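You operate a simulated robot arm through the tools that you are given. There is no shell and no other tool.

Carry out the task below with a simulated two-armed robot. There is one attempt and no reset: what you move stays moved.

Task
Unlock the barrel box with its key and put the barrel in the grey tray beside it.
Fine: the key's number is on the lock; try no other key; lock up again and rack the key; leave the other barrels.

The check looks at the end state, three seconds after you hand in, the way a careful person would. Anything else that was tipped, shoved, dropped, spilled or broken makes it a failure.

Robot
Two 7-joint arms with fingered hands on one trunk that stands fixed in place. Base frame: the origin is at the foot of the trunk, x ahead of it, y to its left, z up; the work surface is at about z = 860. Units: mm, rad, N and s.
The left shoulder is at [50, 214, 869], the right one opposite. With the tool pointing down near the work surface each hand reaches from about 360 to 880 mm from the base axis, measured 20 degrees to its own side. Payload 3 kg a hand.
The tool frame of a hand sits at the grasp point between the pads (the TCP): z along the fingers, y along the line on which they close. The tips reach 26 mm beyond it. Largest opening 132 mm; the body of the gripper starts 73 mm behind the TCP. The gripper is a hand of 3 fingers: y runs from the thumb to the fingers, the wrist lies at [0, 0, -229] in the tool frame, and closing takes about 1.5 s.
Orientation is that of the tool frame in the base frame, as [roll, pitch, yaw] about the fixed x, y, z axes, in that order (R = Rz(yaw) Ry(pitch) Rx(roll)). With the fingers straight down and closing along the base's y, the tool's x points along the base's -x, its y along +y and its z along -z.

Tools
- The arms move only by the tool play_rows. It takes "left_increments", "right_increments" or both (then of equal length, played together; a hand with none holds still); each is a list that holds one entry, the list of rows, each a list of 7 numbers: the finger opening in mm, from 0 to 132, then the shift along the tool's x, y, z in units of 50 mm (1.0 is 50 mm), then the turn, a rotation vector about the tool's x, y, z in units of 6 degrees (1.0 is 6 degrees). In form: [[[hand, tx, ty, tz, rx, ry, rz], ...]]. A call has 1 to 20 rows; each row shifts and turns the commanded pose from where the row before left it, along the tool's axes as they then stand. A call with a number of a shift or a turn outside -1 to 1 is refused whole. A row lasts 0.2 s, in which the tool goes at most 50 mm and 0.15 rad; a call with a longer step from one row to the next is refused whole, and so is a gripper value outside its range. Where a pose cannot be reached the arm comes as near as it can. A force on the tool above 40 N (or 10 N above the force at the start of the call, whichever is more), or a blocked arm, ends the call early, and 0.2 s more pass. Each finger travels about 72 mm/s and halts on what it meets, pressing with about 31 N; the grip force reading is that of the motor and also rises with nothing between the fingers. The clock runs only during rows and for 0.2 s after the last one: add rows that do not move to give the fingers time. The reply holds the time, the measured pose of the TCP, the force on the tool along the base axes, the opening and the grip force, in the units named above and with some noise, with the torque about the TCP (base axes, N m) and any sound that the robot's microphone picked up, and new pictures: "views" is both (left out), scene, wrist or none (wrist: the cameras of the hands that moved).
- Cameras (640 x 400 px; columns grow to the right, rows downward): "scene" is now at [30.6, 19.9, 1497]; the picture's right is [0.23, -0.97, 0.00], its down [-0.66, -0.15, -0.73] and it looks along [0.72, 0.17, -0.68] (base axes); focal length 248 px, centre (320, 200). "left" rides on the left gripper at [-62, 3, -92] in its tool frame; the picture's right is [-0.05, -1.00, 0.00], its down [0.83, -0.04, -0.56] and it looks along [0.55, -0.03, 0.83] (tool axes); focal length 230 px, centre (320, 200). "right" rides on the right gripper at [62, 3, -92] in its tool frame; the picture's right is [-0.05, 1.00, 0.00], its down [-0.83, -0.04, -0.56] and it looks along [-0.55, -0.03, 0.83] (tool axes); focal length 230 px, centre (320, 200). There is no depth. A picture from a camera that has moved, and an enlarged one, comes with that camera's place and axes in the base frame and with its lens.
- hand_shape(shape, hand): the hand has 3 fingers and takes this shape, open, in about a second: jaw (thumb against the fingers, like two jaws); tri (thumb and two fingers); tip (a fingertip pinch); poke (one finger out to press); point (the index stretched); flat (the hand flat); cup (the hand cupped); fist (a fist). The gripper value then closes the fingers along that shape, each until it touches; the sizes above hold for jaw. It gives what a move gives, with no picture.
- turn_head(pan, tilt): turns the head with the scene camera to pan (to the left, within 1.501 rad either way) and tilt (down, from -0.506 to 1.204), counted from straight ahead of the robot. It gives what a move gives, and a new picture of the scene camera.
- inspect(camera, box): a new picture of the part [left, top, right, bottom] of that camera's present view, enlarged. No time passes.
- finish_job(): hands the job in; it is judged then, once.

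Nothing tells you positions but the pictures and the camera data. Unless the task says otherwise, let go and move clear before handing in.

The tools are called after "Call:" as name(argument=value, ...) on one line, values as JSON. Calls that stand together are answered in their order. play_rows: Moves the arms, as the interface text tells. Its arguments: {"type":"object","properties":{"left_increments":{"type":"array","items":{"type":"array","items":{"type":"array","items":{"type":"number"}}}},"right_increments":{"type":"array","items":{"type":"array","items":{"type":"array","items":{"type":"number"}}}},"views":{"type":"string","enum":["both","scene","wrist","none"]}},"required":[]} The other tools are called the same way: hand_shape (shape, hand) gives the hand a shape; turn_head (pan, tilt) turns the head that bears the scene camera; inspect (camera, box) takes an enlarged picture of a part of a camera's view; finish_job () hands the job in.

At the start:

```text
t: 0.0
left_position: [615.2, 133.8, 1123.8]
left_tcp_rot: [-3.141, -0.002, 2.973]
left_wrist_force: [0.3, -0.2, 0.1]
left_wrist_torque: [0.0, -0.01, 0.0]
left_grip_width: 131.9
left_gripper_force: 0.1
left_shape: jaw
right_position: [455.1, -278.8, 1195.1]
right_tcp_rot: [3.141, 0.0, 2.972]
right_wrist_force: [0.2, -0.3, 0.5]
right_wrist_torque: [0.01, -0.01, -0.01]
right_grip_width: 131.9
right_gripper_force: 0.0
right_shape: jaw
head pan, tilt: [0.23, 0.745]
```

scene: 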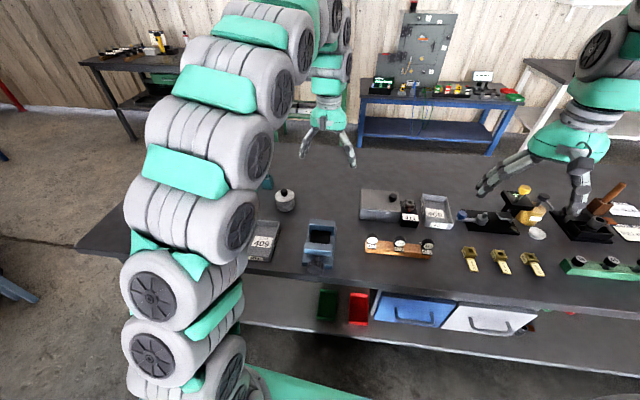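
right: 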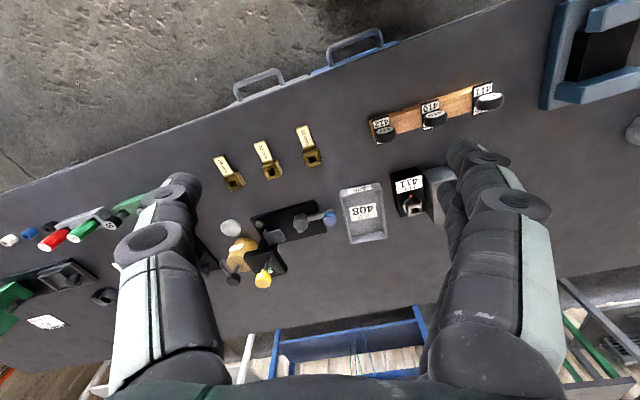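
left: 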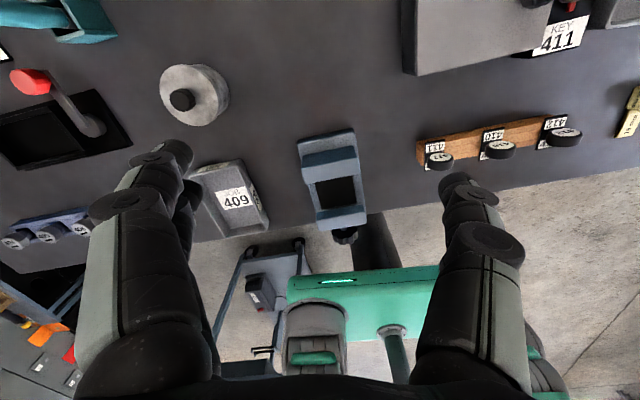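

I see a bench with a grey box (lock labelled KEY 411), a wooden key rack with three keys, and a grey tray labelled 408 next to the box. I will look closer before moving anything.

Call:
inspect(camera="scene", box=[340, 170, 480, 270])

Call:
inspect(camera="right", box=[320, 70, 520, 250])

Call:
inspect(camera="left", box=[380, 0, 640, 190])

Call:
inspect(camera="scene", box=[440, 170, 640, 290])

```text
4.00 times, centred on (410, 220) of scene
camera zoom: at [30.6, 19.9, 1497.0], right [0.23, -0.97, 0.0], down [-0.66, -0.15, -0.73], along [0.72, 0.17, -0.68], focal length 992 px, centre (-40, 120)
```

zoom: 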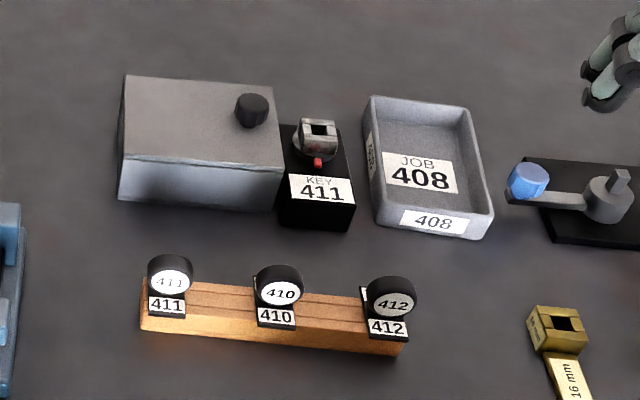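

```text
2.22 times, centred on (420, 160) of right
camera zoom: at [394.3, -265.0, 1287.5], right [0.22, 0.98, 0.0], down [0.81, -0.18, 0.56], along [0.54, -0.12, -0.83], focal length 511 px, centre (98, 289)
```

zoom: 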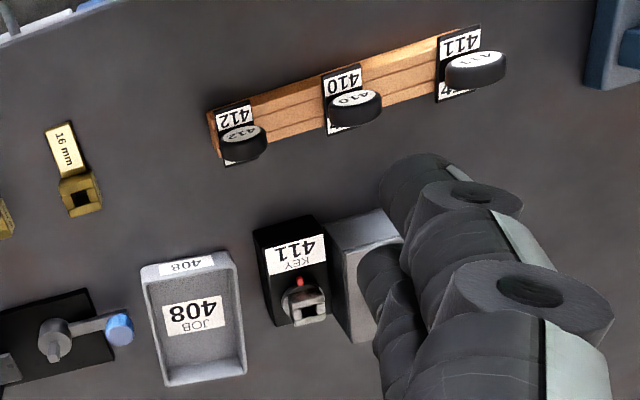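

```text
2.11 times, centred on (510, 95) of left
camera zoom: at [677.0, 128.4, 1215.5], right [-0.12, -0.99, 0.0], down [-0.83, 0.1, 0.56], along [-0.55, 0.07, -0.83], focal length 484 px, centre (-80, 421)
```

zoom: 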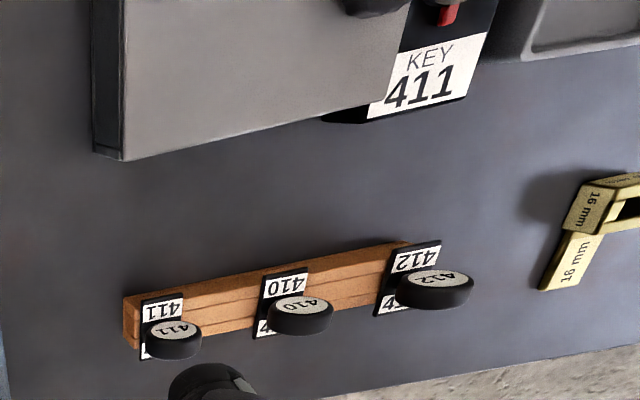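

```text
3.20 times, centred on (540, 230) of scene
camera zoom: at [30.6, 19.9, 1497.0], right [0.23, -0.97, 0.0], down [-0.66, -0.15, -0.73], along [0.72, 0.17, -0.68], focal length 794 px, centre (-384, 104)
```

zoom: 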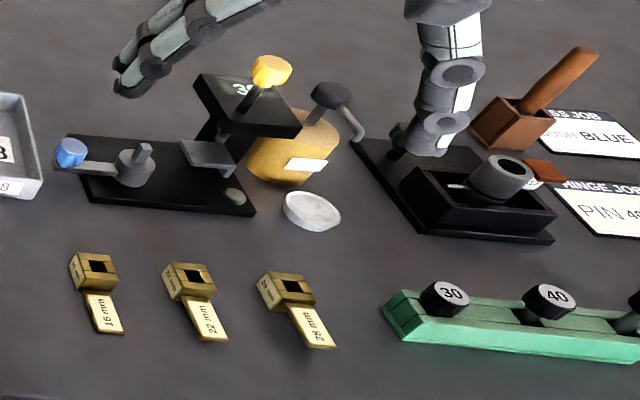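

I'm looking more closely at the lock, the keys and the box lid to work out how they go together.

Call:
inspect(camera="scene", box=[390, 190, 440, 230])

Call:
inspect(camera="scene", box=[355, 225, 445, 265])

Call:
inspect(camera="right", box=[380, 150, 460, 230])

Call:
inspect(camera="right", box=[360, 70, 520, 160])

Call:
inspect(camera="scene", box=[230, 170, 370, 280])

```text
10.00 times, centred on (415, 210) of scene
camera zoom: at [30.6, 19.9, 1497.0], right [0.23, -0.97, 0.0], down [-0.66, -0.15, -0.73], along [0.72, 0.17, -0.68], focal length 2480 px, centre (-630, 100)
```

zoom: 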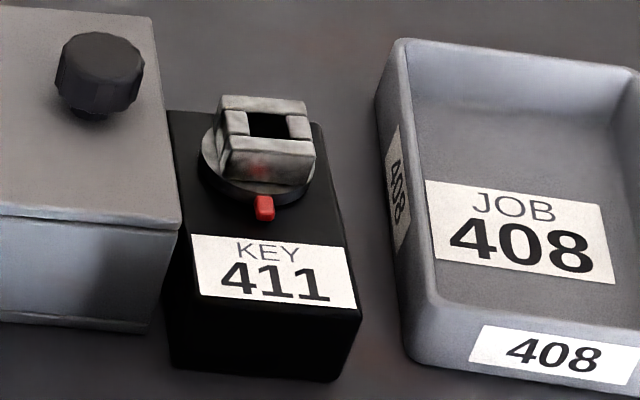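

```text
7.11 times, centred on (400, 245) of scene
camera zoom: at [30.6, 19.9, 1497.0], right [0.23, -0.97, 0.0], down [-0.66, -0.15, -0.73], along [0.72, 0.17, -0.68], focal length 1764 px, centre (-249, -120)
```

zoom: 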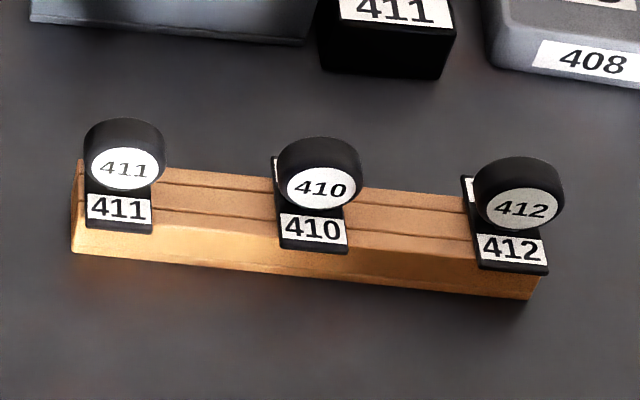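

```text
5.00 times, centred on (420, 190) of right
camera zoom: at [394.3, -265.0, 1287.5], right [0.22, 0.98, 0.0], down [0.81, -0.18, 0.56], along [0.54, -0.12, -0.83], focal length 1150 px, centre (-180, 250)
```

zoom: 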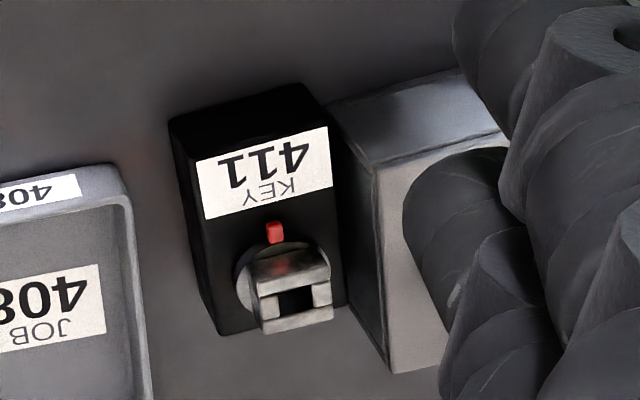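

```text
4.00 times, centred on (440, 115) of right
camera zoom: at [394.3, -265.0, 1287.5], right [0.22, 0.98, 0.0], down [0.81, -0.18, 0.56], along [0.54, -0.12, -0.83], focal length 920 px, centre (-160, 540)
```

zoom: 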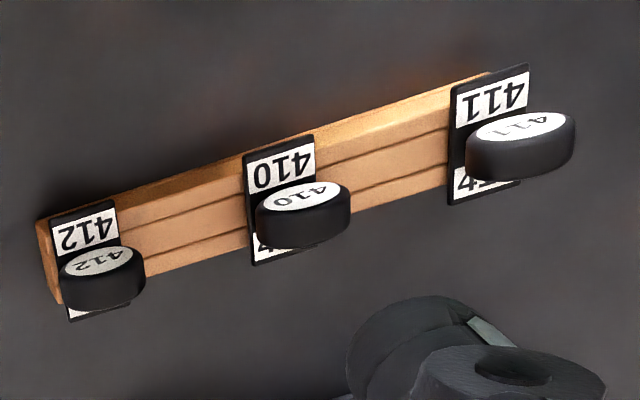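

```text
3.64 times, centred on (300, 225) of scene
camera zoom: at [30.6, 19.9, 1497.0], right [0.23, -0.97, 0.0], down [-0.66, -0.15, -0.73], along [0.72, 0.17, -0.68], focal length 902 px, centre (393, 109)
```

zoom: 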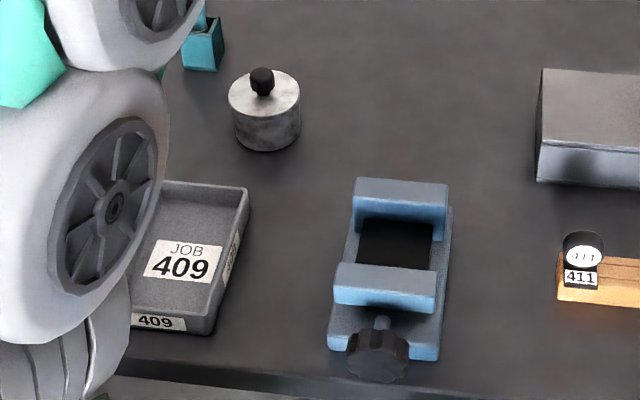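

The key bows look like discs standing on edge in the rack, and 411 is at about (520, -23, 913). The lock has a hole on top at about (705, -135, 916), and the lid knob is near (688, -72, 938). I'll move the left arm aside and turn the right hand so it closes along x.

Call:
play_rows(left_increments=[[[131, 0, 0.3, 0, 0, 0, 0], [131, 0, 0.3, 0, 0, 0, 0], [131, 0, 0.3, 0, 0, 0, 0], [131, 0, 0.3, 0, 0, 0, 0], [131, 0, 0.3, 0, 0, 0, 0], [131, 0, 0.3, 0, 0, 0, 0], [131, 0, 0.3, 0, 0, 0, 0], [131, 0, 0.3, 0, 0, 0, 0], [131, 0, 0.3, 0, 0, 0, 0], [131, 0, 0.3, 0, 0, 0, 0], [131, 0, 0, 0, 0, 0, 0], [131, 0, 0, 0, 0, 0, 0], [131, 0, 0, 0, 0, 0, 0]]], right_increments=[[[131, 0, 0, 0, 0, 0, 1], [131, 0, 0, 0, 0, 0, 1], [131, 0, 0, 0, 0, 0, 1], [131, 0, 0, 0, 0, 0, 1], [131, 0, 0, 0, 0, 0, 1], [131, 0, 0, 0, 0, 0, 1], [131, 0, 0, 0, 0, 0, 1], [131, 0, 0, 0, 0, 0, 1], [131, 0, 0, 0, 0, 0, 1], [131, 0, 0, 0, 0, 0, 1], [131, 0, 0, 0, 0, 0, 1], [131, 0, 0, 0, 0, 0, 1], [131, 0, 0, 0, 0, 0, 0.35]]], views="both")

```text
t: 2.8
left_position: [641.8, 283.4, 1120.5]
left_tcp_rot: [-3.141, -0.002, 2.973]
left_wrist_force: [0.5, 0.3, -0.5]
left_wrist_torque: [-0.02, 0.02, 0.0]
left_grip_width: 131.4
left_gripper_force: 0.1
left_shape: jaw
right_position: [455.3, -279.2, 1196.9]
right_tcp_rot: [3.141, -0.001, 1.677]
right_wrist_force: [-0.1, -0.3, -0.1]
right_wrist_torque: [0.0, -0.01, 0.0]
right_grip_width: 131.1
right_gripper_force: 0.1
right_shape: jaw
head pan, tilt: [0.23, 0.745]
camera right: at [451.0, -217.4, 1287.8], right [1.0, 0.06, 0.0], down [0.05, -0.83, 0.56], along [0.03, -0.55, -0.83], focal length 230 px, centre (320, 200)
camera left: at [703.1, 277.0, 1213.5], right [-0.12, -0.99, 0.0], down [-0.83, 0.1, 0.56], along [-0.55, 0.07, -0.83], focal length 230 px, centre (320, 200)
```

scene: 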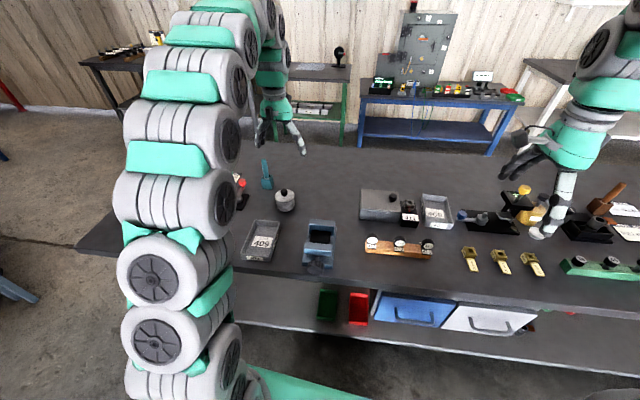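
right: 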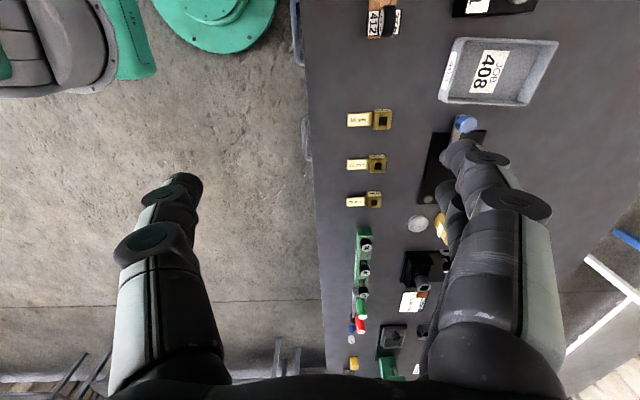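
left: 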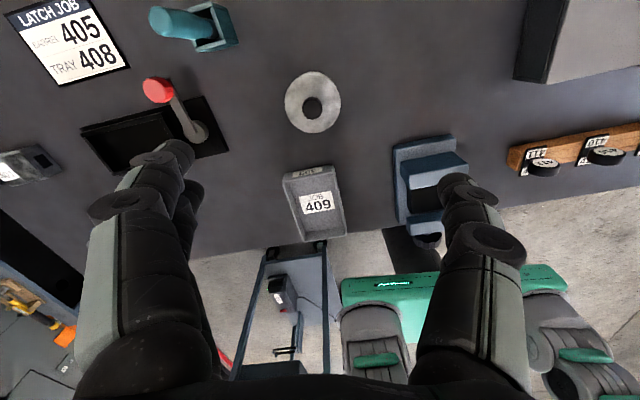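

The rotation worked, and I can now also see other stations on the bench that must stay as they are. Next I bring the right hand above key 411 for a close look.

Call:
play_rows(right_increments=[[[131, 0.62, 0.23, 0.25, 0, 0, 0], [131, 0.62, 0.23, 0.25, 0, 0, 0], [131, 0.62, 0.23, 0.25, 0, 0, 0], [131, 0.62, 0.23, 0.25, 0, 0, 0], [131, 0.62, 0.23, 0.25, 0, 0, 0], [131, 0.62, 0.23, 0.25, 0, 0, 0], [131, 0.62, 0.23, 0.25, 0, 0, 0], [131, 0.62, 0.23, 0.25, 0, 0, 0], [131, 0, 0, 0, 0, 0, 0]]], views="both")

```text
t: 4.8
left_position: [640.9, 283.9, 1119.8]
left_tcp_rot: [-3.141, 0.001, 2.973]
left_wrist_force: [0.1, -0.4, 0.2]
left_wrist_torque: [0.04, -0.01, 0.01]
left_grip_width: 131.0
left_gripper_force: 0.0
left_shape: jaw
right_position: [518.7, -21.8, 1094.2]
right_tcp_rot: [3.14, 0.0, 1.679]
right_wrist_force: [0.1, -0.1, -0.2]
right_wrist_torque: [0.01, -0.04, 0.0]
right_grip_width: 131.2
right_gripper_force: 0.1
right_shape: jaw
head pan, tilt: [0.23, 0.745]
camera right: at [516.0, 40.9, 1186.6], right [1.0, 0.06, 0.0], down [0.05, -0.83, 0.56], along [0.03, -0.55, -0.83], focal length 230 px, centre (320, 200)
```

scene: 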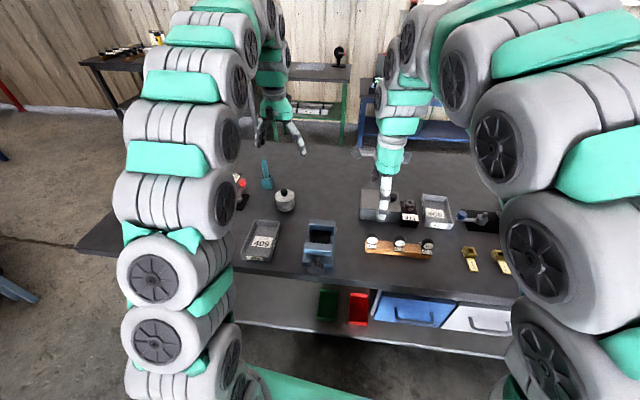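
right: 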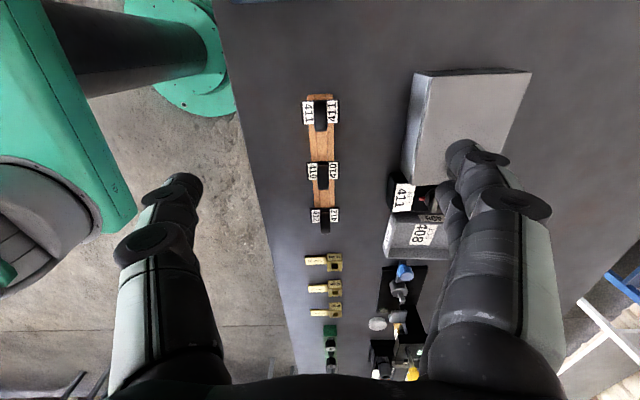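

Call:
inspect(camera="right", box=[280, 80, 360, 160])

Call:
inspect(camera="right", box=[370, 60, 540, 260])

Call:
inspect(camera="scene", box=[350, 160, 470, 260])

```text
5.00 times, centred on (320, 120) of right
camera zoom: at [516.0, 40.9, 1186.6], right [1.0, 0.06, 0.0], down [0.05, -0.83, 0.56], along [0.03, -0.55, -0.83], focal length 1150 px, centre (320, 600)
```

zoom: 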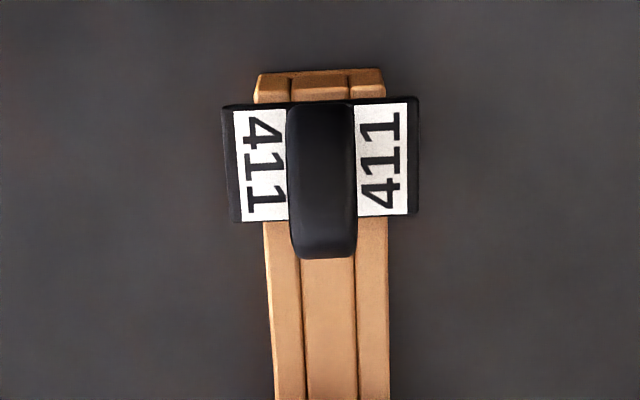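

```text
2.00 times, centred on (455, 160) of right
camera zoom: at [516.0, 40.9, 1186.6], right [1.0, 0.06, 0.0], down [0.05, -0.83, 0.56], along [0.03, -0.55, -0.83], focal length 460 px, centre (50, 280)
```

zoom: 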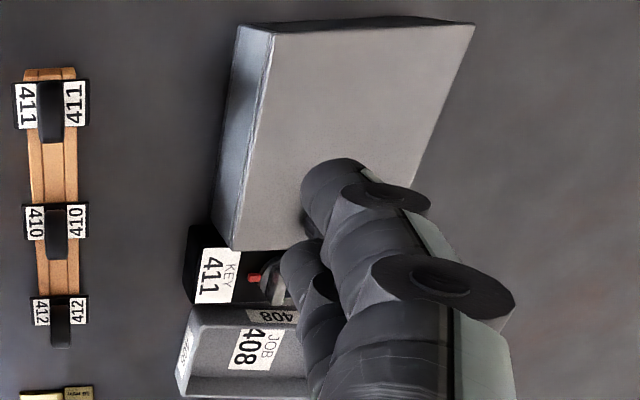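

```text
4.00 times, centred on (410, 210) of scene
camera zoom: at [30.6, 19.9, 1497.0], right [0.23, -0.97, 0.0], down [-0.66, -0.15, -0.73], along [0.72, 0.17, -0.68], focal length 992 px, centre (-40, 160)
```

zoom: 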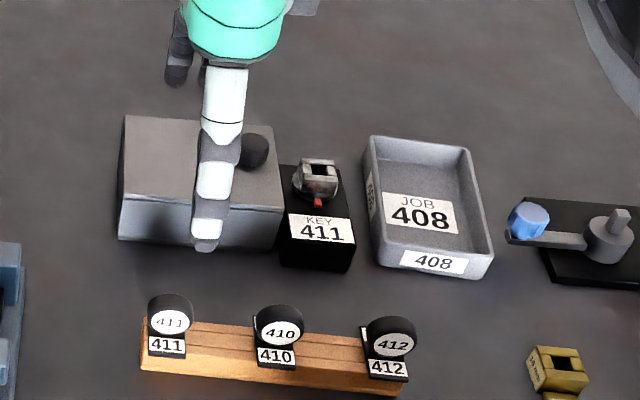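

The bow is about 15 mm thick along x and sits just above its label plate (z about 897). I'll narrow the fingers and come down part way to check the alignment.

Call:
play_rows(right_increments=[[[60, 0, 0, 0.4, 0, 0, 0], [60, 0, 0, 0.4, 0, 0, 0], [60, 0, 0, 0.4, 0, 0, 0], [60, 0, 0, 0.4, 0, 0, 0], [60, 0, 0, 0.4, 0, 0, 0], [60, 0, 0, 0, 0, 0, 0], [60, 0, 0, 0, 0, 0, 0]]], views="both")

Call:
inspect(camera="right", box=[220, 20, 420, 145])

Call:
inspect(camera="scene", box=[340, 190, 460, 270])

```text
t: 6.4
left_position: [641.6, 283.5, 1120.6]
left_tcp_rot: [3.141, 0.001, 2.972]
left_wrist_force: [0.1, 0.3, 0.0]
left_wrist_torque: [0.02, 0.01, 0.0]
left_grip_width: 131.1
left_gripper_force: 0.0
left_shape: jaw
right_position: [519.0, -22.7, 995.1]
right_tcp_rot: [-3.142, 0.001, 1.68]
right_wrist_force: [1.3, 1.0, -0.8]
right_wrist_torque: [0.04, -0.02, 0.02]
right_grip_width: 60.5
right_gripper_force: 0.0
right_shape: jaw
head pan, tilt: [0.23, 0.745]
camera right: at [515.6, 39.1, 1087.2], right [1.0, 0.06, 0.0], down [0.05, -0.83, 0.56], along [0.03, -0.55, -0.83], focal length 230 px, centre (320, 200)
```

scene: 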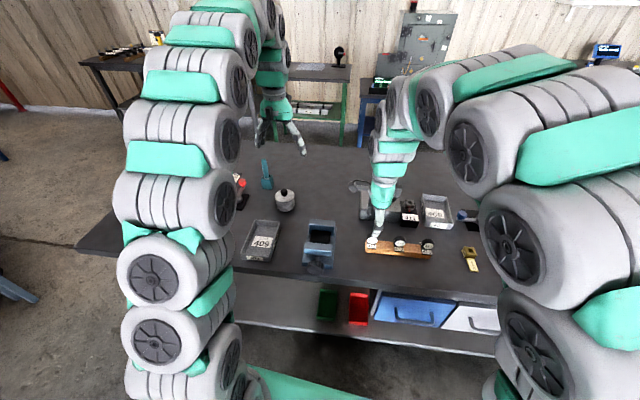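
right: 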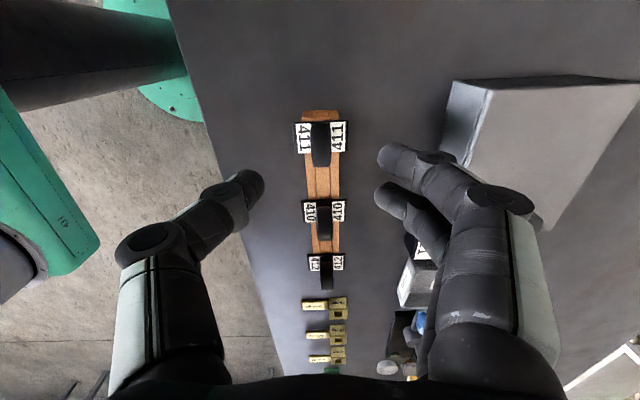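

```text
3.20 times, centred on (320, 82) of right
camera zoom: at [515.6, 39.1, 1087.2], right [1.0, 0.06, 0.0], down [0.05, -0.83, 0.56], along [0.03, -0.55, -0.83], focal length 736 px, centre (320, 576)
```

zoom: 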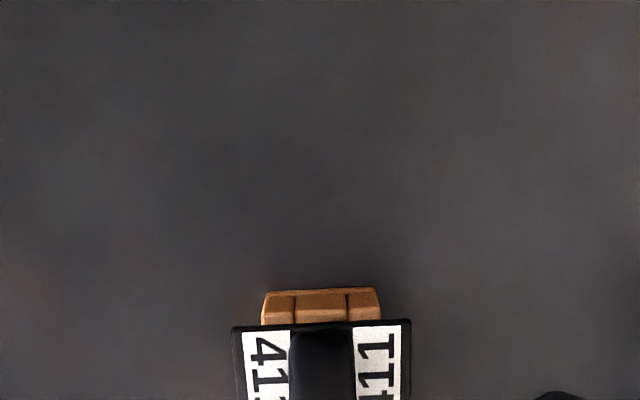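

```text
5.00 times, centred on (400, 230) of scene
camera zoom: at [30.6, 19.9, 1497.0], right [0.23, -0.97, 0.0], down [-0.66, -0.15, -0.73], along [0.72, 0.17, -0.68], focal length 1240 px, centre (-80, 50)
```

zoom: 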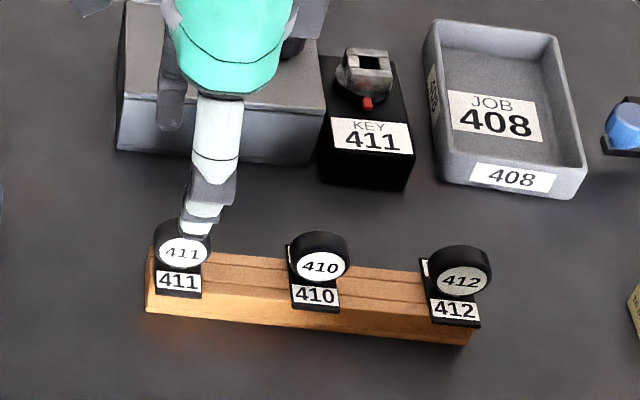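

The hand is centred on key 411. I'll lower it to just above the label plate, with the fingertips staying above z about 900.

Call:
play_rows(right_increments=[[[60, 0, 0, 0.4, 0, 0, 0], [60, 0, 0, 0.4, 0, 0, 0], [60, 0, 0, 0.3, 0, 0, 0], [60, 0, 0, 0.2, 0, 0, 0], [60, 0, 0, 0, 0, 0, 0]]], views="both")

Call:
inspect(camera="right", box=[240, 120, 400, 220])

Call:
inspect(camera="scene", box=[350, 210, 410, 260])

```text
t: 7.6
left_position: [641.7, 283.0, 1120.9]
left_tcp_rot: [3.141, 0.0, 2.974]
left_wrist_force: [-0.2, -0.2, -0.4]
left_wrist_torque: [0.0, 0.01, -0.02]
left_grip_width: 130.8
left_gripper_force: 0.0
left_shape: jaw
right_position: [519.4, -22.3, 929.8]
right_tcp_rot: [-3.141, -0.001, 1.678]
right_wrist_force: [0.0, 0.3, 0.0]
right_wrist_torque: [0.0, -0.03, 0.0]
right_grip_width: 60.7
right_gripper_force: 0.0
right_shape: jaw
head pan, tilt: [0.23, 0.745]
camera right: at [516.3, 39.1, 1021.9], right [1.0, 0.06, 0.0], down [0.05, -0.83, 0.56], along [0.03, -0.55, -0.83], focal length 230 px, centre (320, 200)
```

scene: 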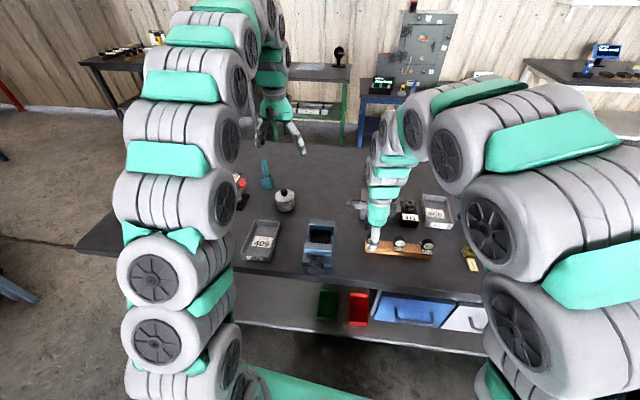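
right: 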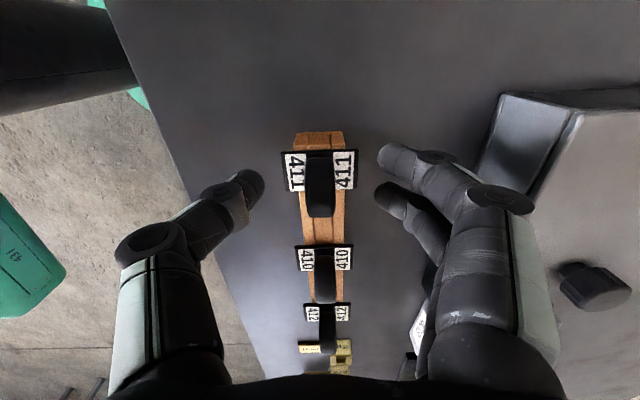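

```text
4.00 times, centred on (320, 170) of right
camera zoom: at [516.3, 39.1, 1021.9], right [1.0, 0.06, 0.0], down [0.05, -0.83, 0.56], along [0.03, -0.55, -0.83], focal length 920 px, centre (320, 320)
```

zoom: 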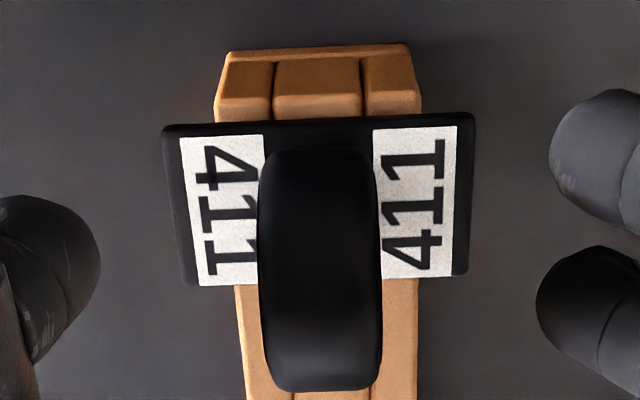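

```text
8.00 times, centred on (380, 235) of scene
camera zoom: at [30.6, 19.9, 1497.0], right [0.23, -0.97, 0.0], down [-0.66, -0.15, -0.73], along [0.72, 0.17, -0.68], focal length 1984 px, centre (-160, -80)
```

zoom: 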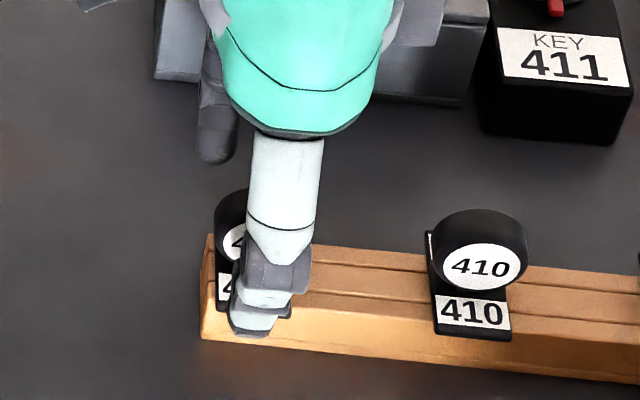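

The bow centre is at about y = -24.7 and turned a few degrees more than the hand. I'll correct for that and then close on the faces.

Call:
play_rows(right_increments=[[[60, -0.045, 0, 0.05, 0, 0, -0.43], [60, 0, 0, 0, 0, 0, 0], [40, 0, 0, 0, 0, 0, 0], [26, 0, 0, 0, 0, 0, 0], [26, 0, 0, 0, 0, 0, 0]]], views="wrist")

Call:
inspect(camera="right", box=[240, 120, 400, 220])

```text
t: 8.8
left_position: [642.5, 283.9, 1120.0]
left_tcp_rot: [3.141, -0.001, 2.971]
left_wrist_force: [-0.7, 0.3, 0.2]
left_wrist_torque: [0.0, 0.0, 0.0]
left_grip_width: 131.3
left_gripper_force: 0.0
left_shape: jaw
right_position: [519.1, -24.1, 928.1]
right_tcp_rot: [-3.141, 0.001, 1.724]
right_wrist_force: [0.4, 0.7, 0.2]
right_wrist_torque: [0.02, -0.05, 0.0]
right_grip_width: 26.4
right_gripper_force: 0.1
right_shape: jaw
head pan, tilt: [0.23, 0.745]
camera right: at [513.5, 37.4, 1019.5], right [0.99, 0.1, 0.0], down [0.08, -0.83, 0.56], along [0.06, -0.55, -0.83], focal length 230 px, centre (320, 200)
```

right: 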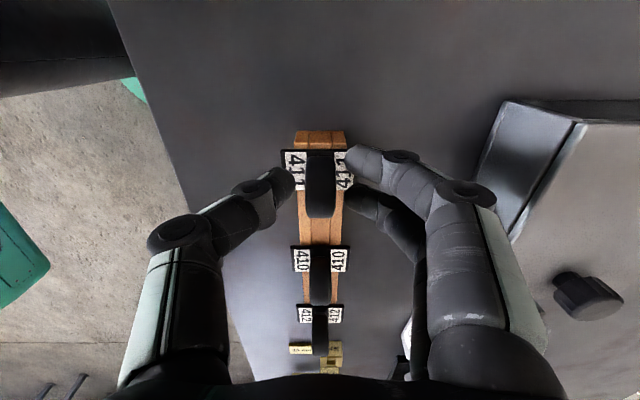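

```text
4.00 times, centred on (320, 170) of right
camera zoom: at [513.5, 37.4, 1019.5], right [0.99, 0.1, 0.0], down [0.08, -0.83, 0.56], along [0.06, -0.55, -0.83], focal length 920 px, centre (320, 320)
```

zoom: 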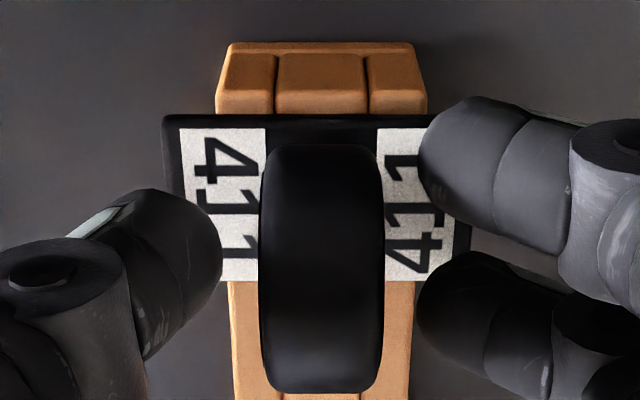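

The bow is now square to the fingers and centred between them. Closing.

Call:
play_rows(right_increments=[[[16, 0, 0, 0, 0, 0, 0], [6, 0, 0, 0, 0, 0, 0], [2, 0, 0, 0, 0, 0, 0], [2, 0, 0, 0, 0, 0, 0], [2, 0, 0, 0, 0, 0, 0]]], views="wrist")

Call:
inspect(camera="right", box=[240, 120, 400, 220])

```text
t: 10.0
left_position: [642.5, 283.0, 1120.6]
left_tcp_rot: [-3.141, 0.0, 2.97]
left_wrist_force: [-0.3, 0.8, 0.5]
left_wrist_torque: [-0.01, 0.0, 0.02]
left_grip_width: 131.0
left_gripper_force: 0.1
left_shape: jaw
right_position: [519.5, -24.2, 927.1]
right_tcp_rot: [-3.141, -0.001, 1.725]
right_wrist_force: [-0.7, 1.0, 0.8]
right_wrist_torque: [-0.01, 0.0, 0.02]
right_grip_width: 9.6
right_gripper_force: 31.2
right_shape: jaw
head pan, tilt: [0.23, 0.745]
camera right: at [513.6, 37.4, 1019.5], right [0.99, 0.1, 0.0], down [0.08, -0.83, 0.56], along [0.06, -0.55, -0.83], focal length 230 px, centre (320, 200)
```

right: 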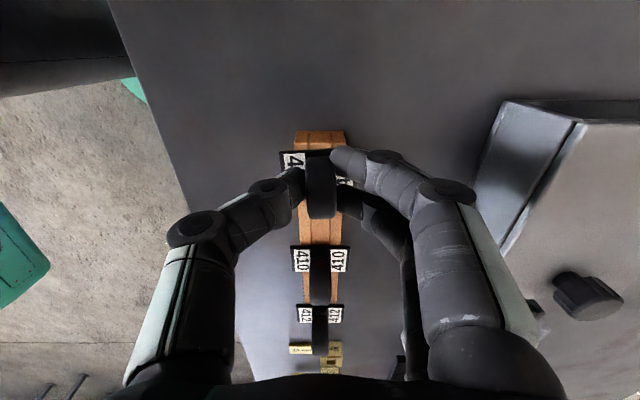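

```text
4.00 times, centred on (320, 170) of right
camera zoom: at [513.6, 37.4, 1019.5], right [0.99, 0.1, 0.0], down [0.08, -0.83, 0.56], along [0.06, -0.55, -0.83], focal length 920 px, centre (320, 320)
```

zoom: 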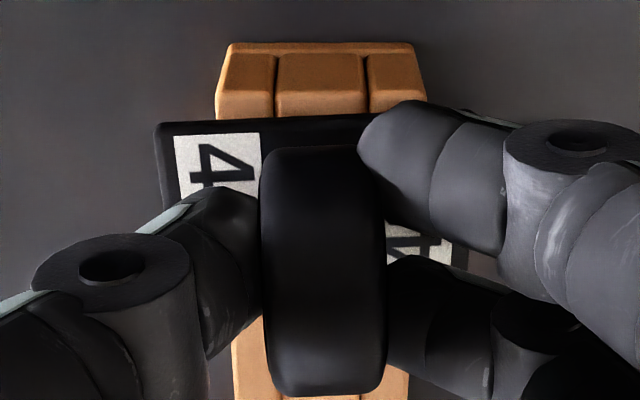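

Key 411 is held (31 N). I'll lift it straight up and look at its blade.

Call:
play_rows(right_increments=[[[2, 0, 0, -0.1, 0, 0, 0], [2, 0, 0, -0.2, 0, 0, 0], [2, 0, 0, -0.2, 0, 0, 0], [2, 0, 0, -0.3, 0, 0, 0], [2, 0, 0, -0.3, 0, 0, 0], [2, 0, 0, -0.4, 0, 0, 0], [2, 0, 0, -0.4, 0, 0, 0], [2, 0, 0, 0, 0, 0, 0]]], views="both")

Call:
inspect(camera="scene", box=[340, 190, 440, 260])

Call:
inspect(camera="right", box=[240, 100, 400, 220])

```text
t: 11.8
left_position: [642.1, 283.8, 1120.9]
left_tcp_rot: [3.14, -0.001, 2.973]
left_wrist_force: [-0.1, -0.4, 0.7]
left_wrist_torque: [0.01, 0.0, 0.0]
left_grip_width: 131.2
left_gripper_force: 0.1
left_shape: jaw
right_position: [518.6, -24.3, 1020.6]
right_tcp_rot: [-3.14, 0.001, 1.724]
right_wrist_force: [0.6, 0.6, -1.3]
right_wrist_torque: [0.0, 0.0, 0.0]
right_grip_width: 9.6
right_gripper_force: 30.8
right_shape: jaw
head pan, tilt: [0.23, 0.745]
camera right: at [512.7, 36.8, 1112.9], right [0.99, 0.1, 0.0], down [0.08, -0.83, 0.56], along [0.06, -0.55, -0.83], focal length 230 px, centre (320, 200)
```

scene: 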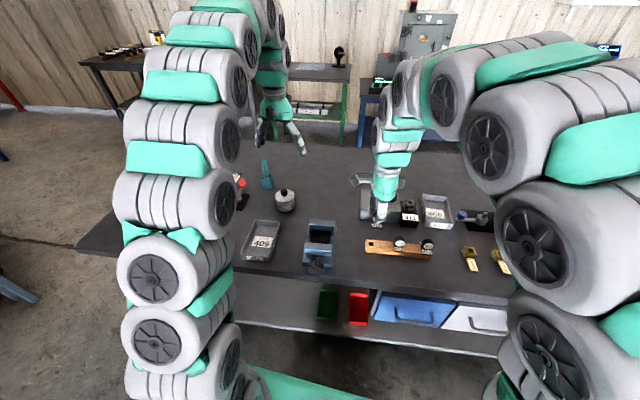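
right: 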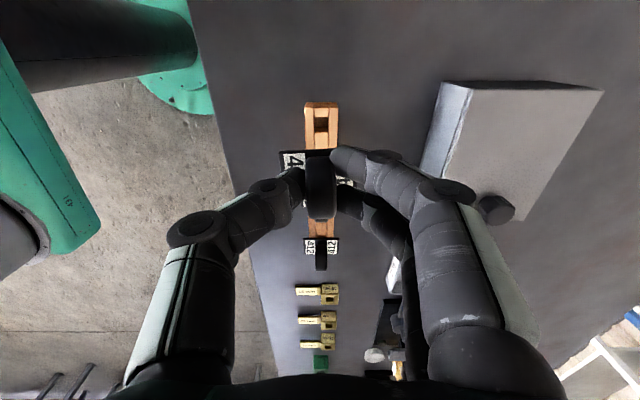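

```text
5.71 times, centred on (390, 225) of scene
camera zoom: at [30.6, 19.9, 1497.0], right [0.23, -0.97, 0.0], down [-0.66, -0.15, -0.73], along [0.72, 0.17, -0.68], focal length 1417 px, centre (-80, 57)
```

zoom: 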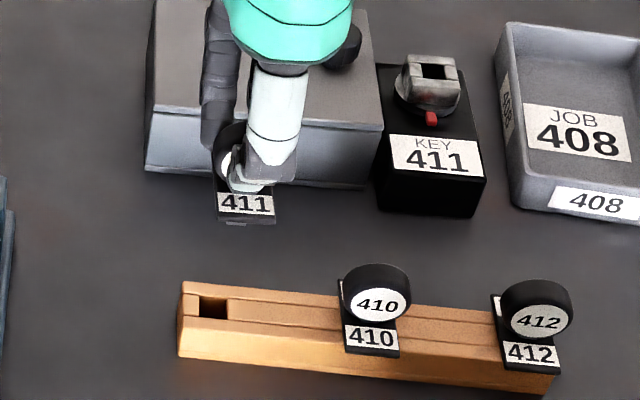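

```text
3.33 times, centred on (320, 160) of right
camera zoom: at [512.7, 36.8, 1112.9], right [0.99, 0.1, 0.0], down [0.08, -0.83, 0.56], along [0.06, -0.55, -0.83], focal length 767 px, centre (320, 333)
```

zoom: 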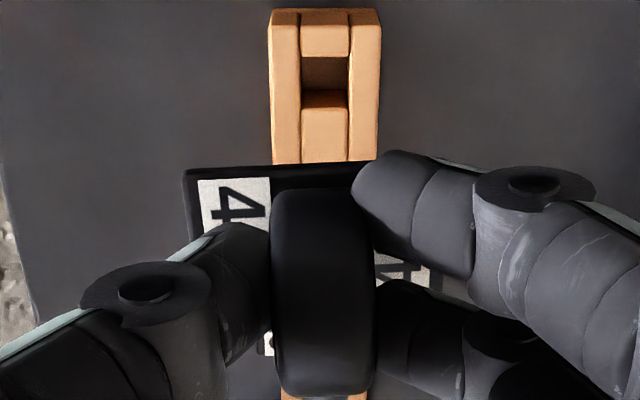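

The key has a rectangular shank under a flange, and the rack hole is about 15 mm square. I'll carry the key at a safe height to above the lock, then line it up using the wrist camera.

Call:
play_rows(right_increments=[[[2, 0, 0, -0.25, 0, 0, 0], [2, 0, 0, -0.25, 0, 0, 0], [2, -0.345, 0.4175, 0, 0, 0, 0], [2, -0.345, 0.4175, 0, 0, 0, 0], [2, -0.345, 0.4175, 0, 0, 0, 0], [2, -0.345, 0.4175, 0, 0, 0, 0], [2, -0.345, 0.4175, 0, 0, 0, 0], [2, -0.345, 0.4175, 0, 0, 0, 0], [2, -0.345, 0.4175, 0, 0, 0, 0], [2, -0.345, 0.4175, 0, 0, 0, 0], [2, 0, 0, 0, 0, 0, 0], [2, 0, 0, 0, 0, 0, 0]]], views="both")

Call:
inspect(camera="right", box=[240, 80, 400, 180])

Call:
inspect(camera="scene", box=[370, 170, 450, 230])

```text
t: 14.4
left_position: [641.6, 282.9, 1120.9]
left_tcp_rot: [3.141, -0.001, 2.972]
left_wrist_force: [-0.3, -0.2, 0.6]
left_wrist_torque: [-0.03, -0.02, 0.03]
left_grip_width: 131.0
left_gripper_force: 0.1
left_shape: jaw
right_position: [706.4, -135.6, 1046.8]
right_tcp_rot: [3.142, 0.0, 1.724]
right_wrist_force: [0.0, 0.1, 0.1]
right_wrist_torque: [0.02, 0.0, 0.02]
right_grip_width: 9.6
right_gripper_force: 31.7
right_shape: jaw
head pan, tilt: [0.23, 0.745]
camera right: at [699.1, -74.2, 1138.3], right [0.99, 0.1, 0.0], down [0.08, -0.83, 0.56], along [0.06, -0.55, -0.83], focal length 230 px, centre (320, 200)
```

scene: 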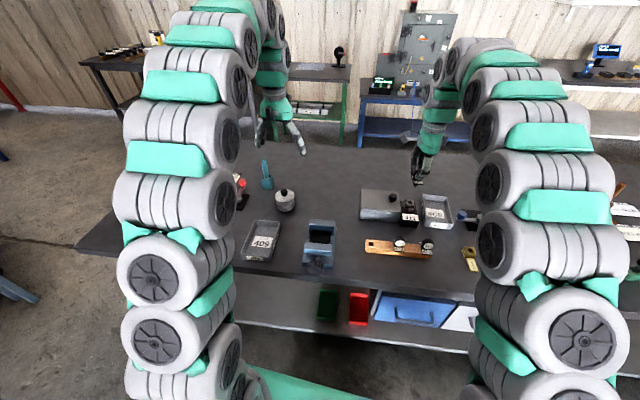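
right: 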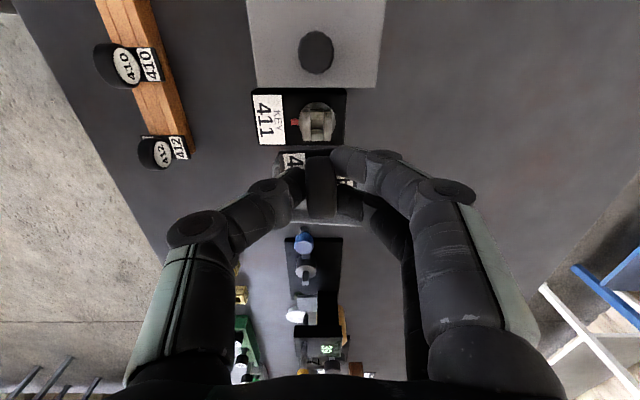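

```text
4.00 times, centred on (320, 130) of right
camera zoom: at [699.1, -74.2, 1138.3], right [0.99, 0.1, 0.0], down [0.08, -0.83, 0.56], along [0.06, -0.55, -0.83], focal length 920 px, centre (320, 480)
```

zoom: 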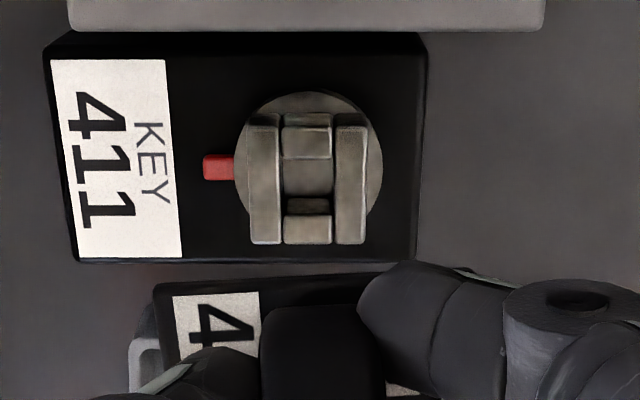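

```text
6.67 times, centred on (410, 200) of scene
camera zoom: at [30.6, 19.9, 1497.0], right [0.23, -0.97, 0.0], down [-0.66, -0.15, -0.73], along [0.72, 0.17, -0.68], focal length 1654 px, centre (-280, 200)
```

zoom: 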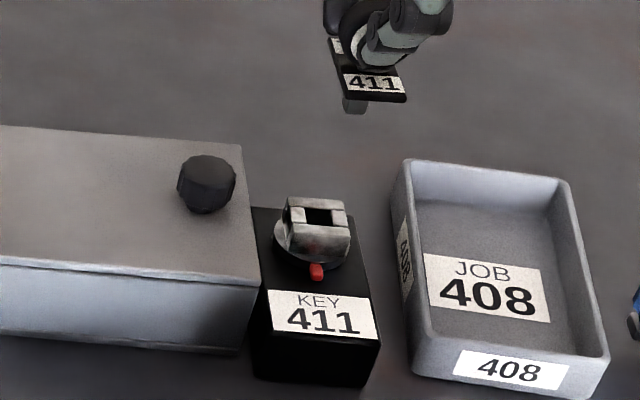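

The wrist camera shows the plug clearly: two bars with two small blocks between them, leaving a hole about 13 mm square. I'll zoom in on the shank and the hole to fine-tune the alignment.

Call:
inspect(camera="scene", box=[405, 170, 437, 190])

Call:
inspect(camera="scene", box=[398, 194, 430, 214])

Call:
inspect(camera="right", box=[280, 95, 360, 145])

```text
16.00 times, centred on (421, 180) of scene
camera zoom: at [30.6, 19.9, 1497.0], right [0.23, -0.97, 0.0], down [-0.66, -0.15, -0.73], along [0.72, 0.17, -0.68], focal length 3969 px, centre (-1296, 520)
```

zoom: 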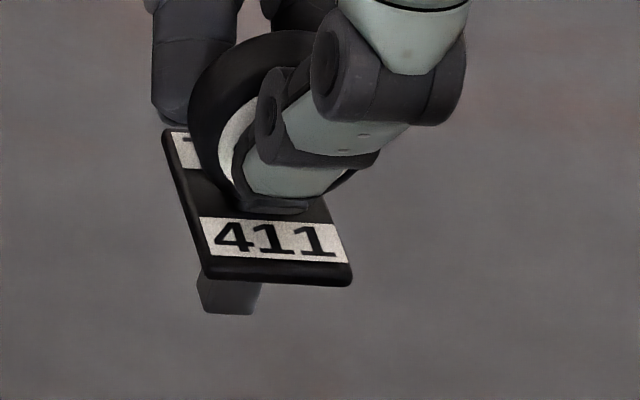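

```text
16.00 times, centred on (414, 204) of scene
camera zoom: at [30.6, 19.9, 1497.0], right [0.23, -0.97, 0.0], down [-0.66, -0.15, -0.73], along [0.72, 0.17, -0.68], focal length 3969 px, centre (-1184, 136)
```

zoom: 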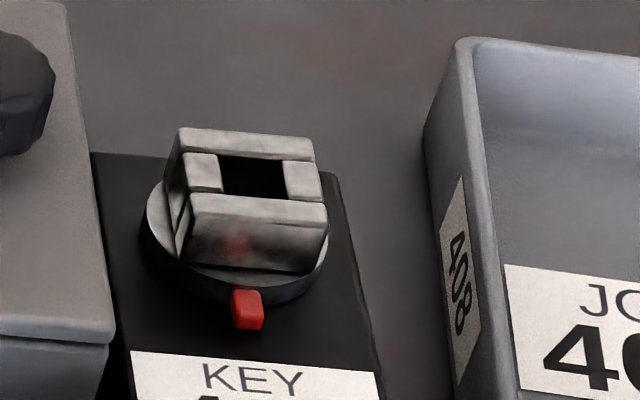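

```text
8.00 times, centred on (320, 120) of right
camera zoom: at [699.1, -74.2, 1138.3], right [0.99, 0.1, 0.0], down [0.08, -0.83, 0.56], along [0.06, -0.55, -0.83], focal length 1841 px, centre (320, 840)
```

zoom: 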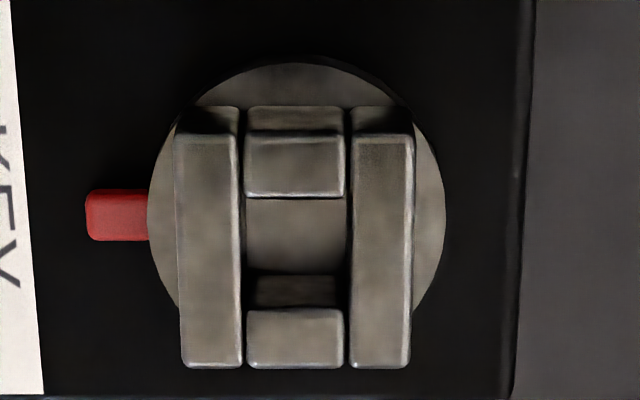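

I'm zooming further on the shank tip to find its exact place in the hand.

Call:
inspect(camera="scene", box=[409, 182, 421, 190])

Call:
inspect(camera="scene", box=[402, 198, 418, 208])

```text
16.00 times, centred on (415, 186) of scene
camera zoom: at [30.6, 19.9, 1497.0], right [0.23, -0.97, 0.0], down [-0.66, -0.15, -0.73], along [0.72, 0.17, -0.68], focal length 3969 px, centre (-1200, 424)
```

zoom: 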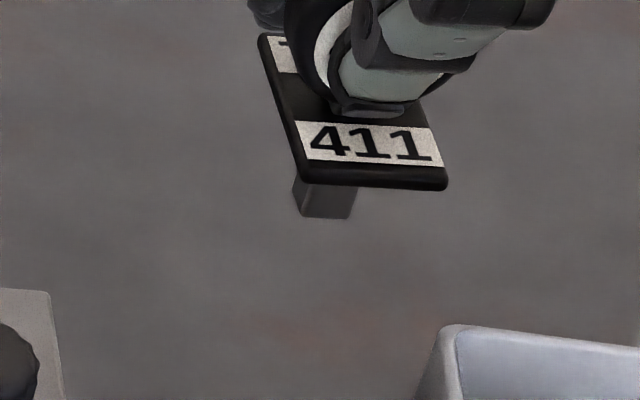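

```text
16.00 times, centred on (410, 203) of scene
camera zoom: at [30.6, 19.9, 1497.0], right [0.23, -0.97, 0.0], down [-0.66, -0.15, -0.73], along [0.72, 0.17, -0.68], focal length 3969 px, centre (-1120, 152)
```

zoom: 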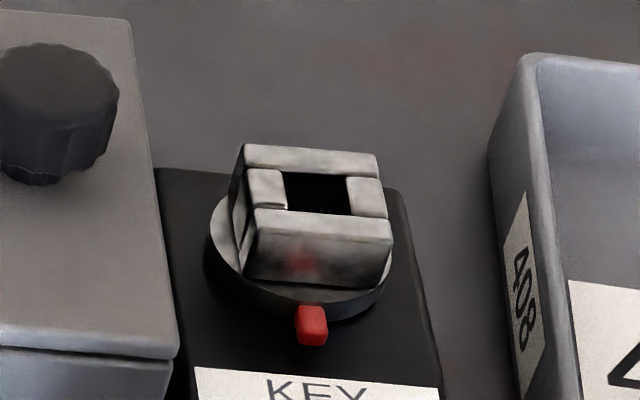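

By my estimate the shank sits about 1 mm in x and 3.5 mm in y (tool axes) from the hole centre. I'll correct that and lower to just above the hole to check.

Call:
play_rows(right_increments=[[[2, -0.022, -0.07, 0.1, 0, 0, 0], [2, 0, 0, 0.3, 0, 0, 0], [2, 0, 0, 0.3, 0, 0, 0], [2, 0, 0, 0.2, 0, 0, 0], [2, 0, 0, 0.2, 0, 0, 0], [2, 0, 0, 0, 0, 0, 0]]], views="both")

Call:
inspect(camera="scene", box=[395, 185, 427, 205])

Call:
inspect(camera="right", box=[280, 110, 360, 160])

```text
t: 15.8
left_position: [641.6, 284.1, 1120.9]
left_tcp_rot: [-3.141, 0.0, 2.971]
left_wrist_force: [0.0, 0.1, 0.2]
left_wrist_torque: [0.02, 0.0, -0.03]
left_grip_width: 131.1
left_gripper_force: 0.0
left_shape: jaw
right_position: [702.3, -135.8, 991.4]
right_tcp_rot: [3.14, -0.001, 1.723]
right_wrist_force: [0.3, -0.1, -0.3]
right_wrist_torque: [0.03, 0.03, -0.02]
right_grip_width: 9.4
right_gripper_force: 31.3
right_shape: jaw
head pan, tilt: [0.23, 0.745]
camera right: at [696.6, -74.8, 1083.5], right [0.99, 0.1, 0.0], down [0.08, -0.83, 0.56], along [0.06, -0.55, -0.83], focal length 230 px, centre (320, 200)
```

scene: 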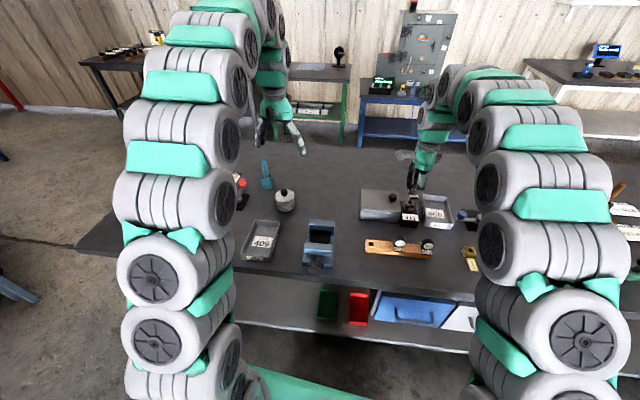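
right: 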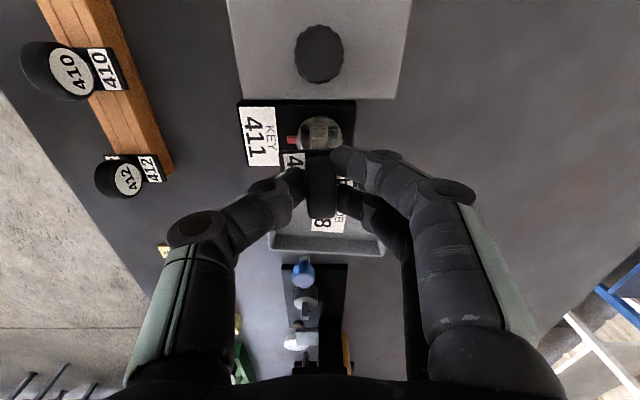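

```text
16.00 times, centred on (411, 195) of scene
camera zoom: at [30.6, 19.9, 1497.0], right [0.23, -0.97, 0.0], down [-0.66, -0.15, -0.73], along [0.72, 0.17, -0.68], focal length 3969 px, centre (-1136, 280)
```

zoom: 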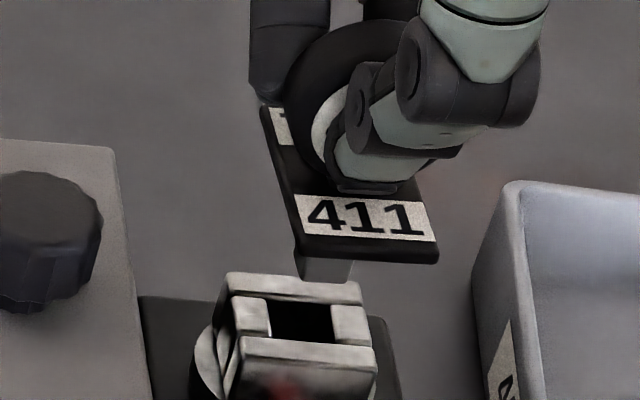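

```text
8.00 times, centred on (320, 135) of right
camera zoom: at [696.6, -74.8, 1083.5], right [0.99, 0.1, 0.0], down [0.08, -0.83, 0.56], along [0.06, -0.55, -0.83], focal length 1841 px, centre (320, 720)
```

zoom: 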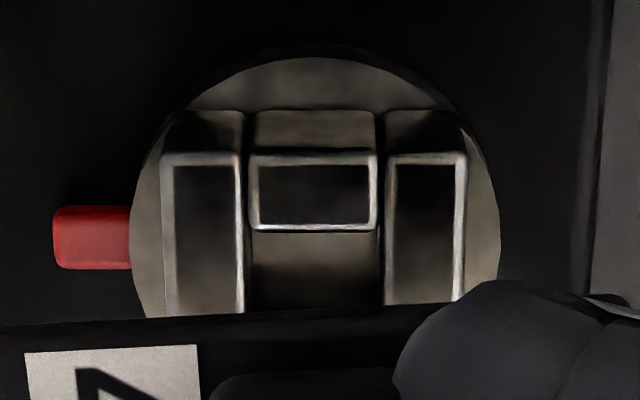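

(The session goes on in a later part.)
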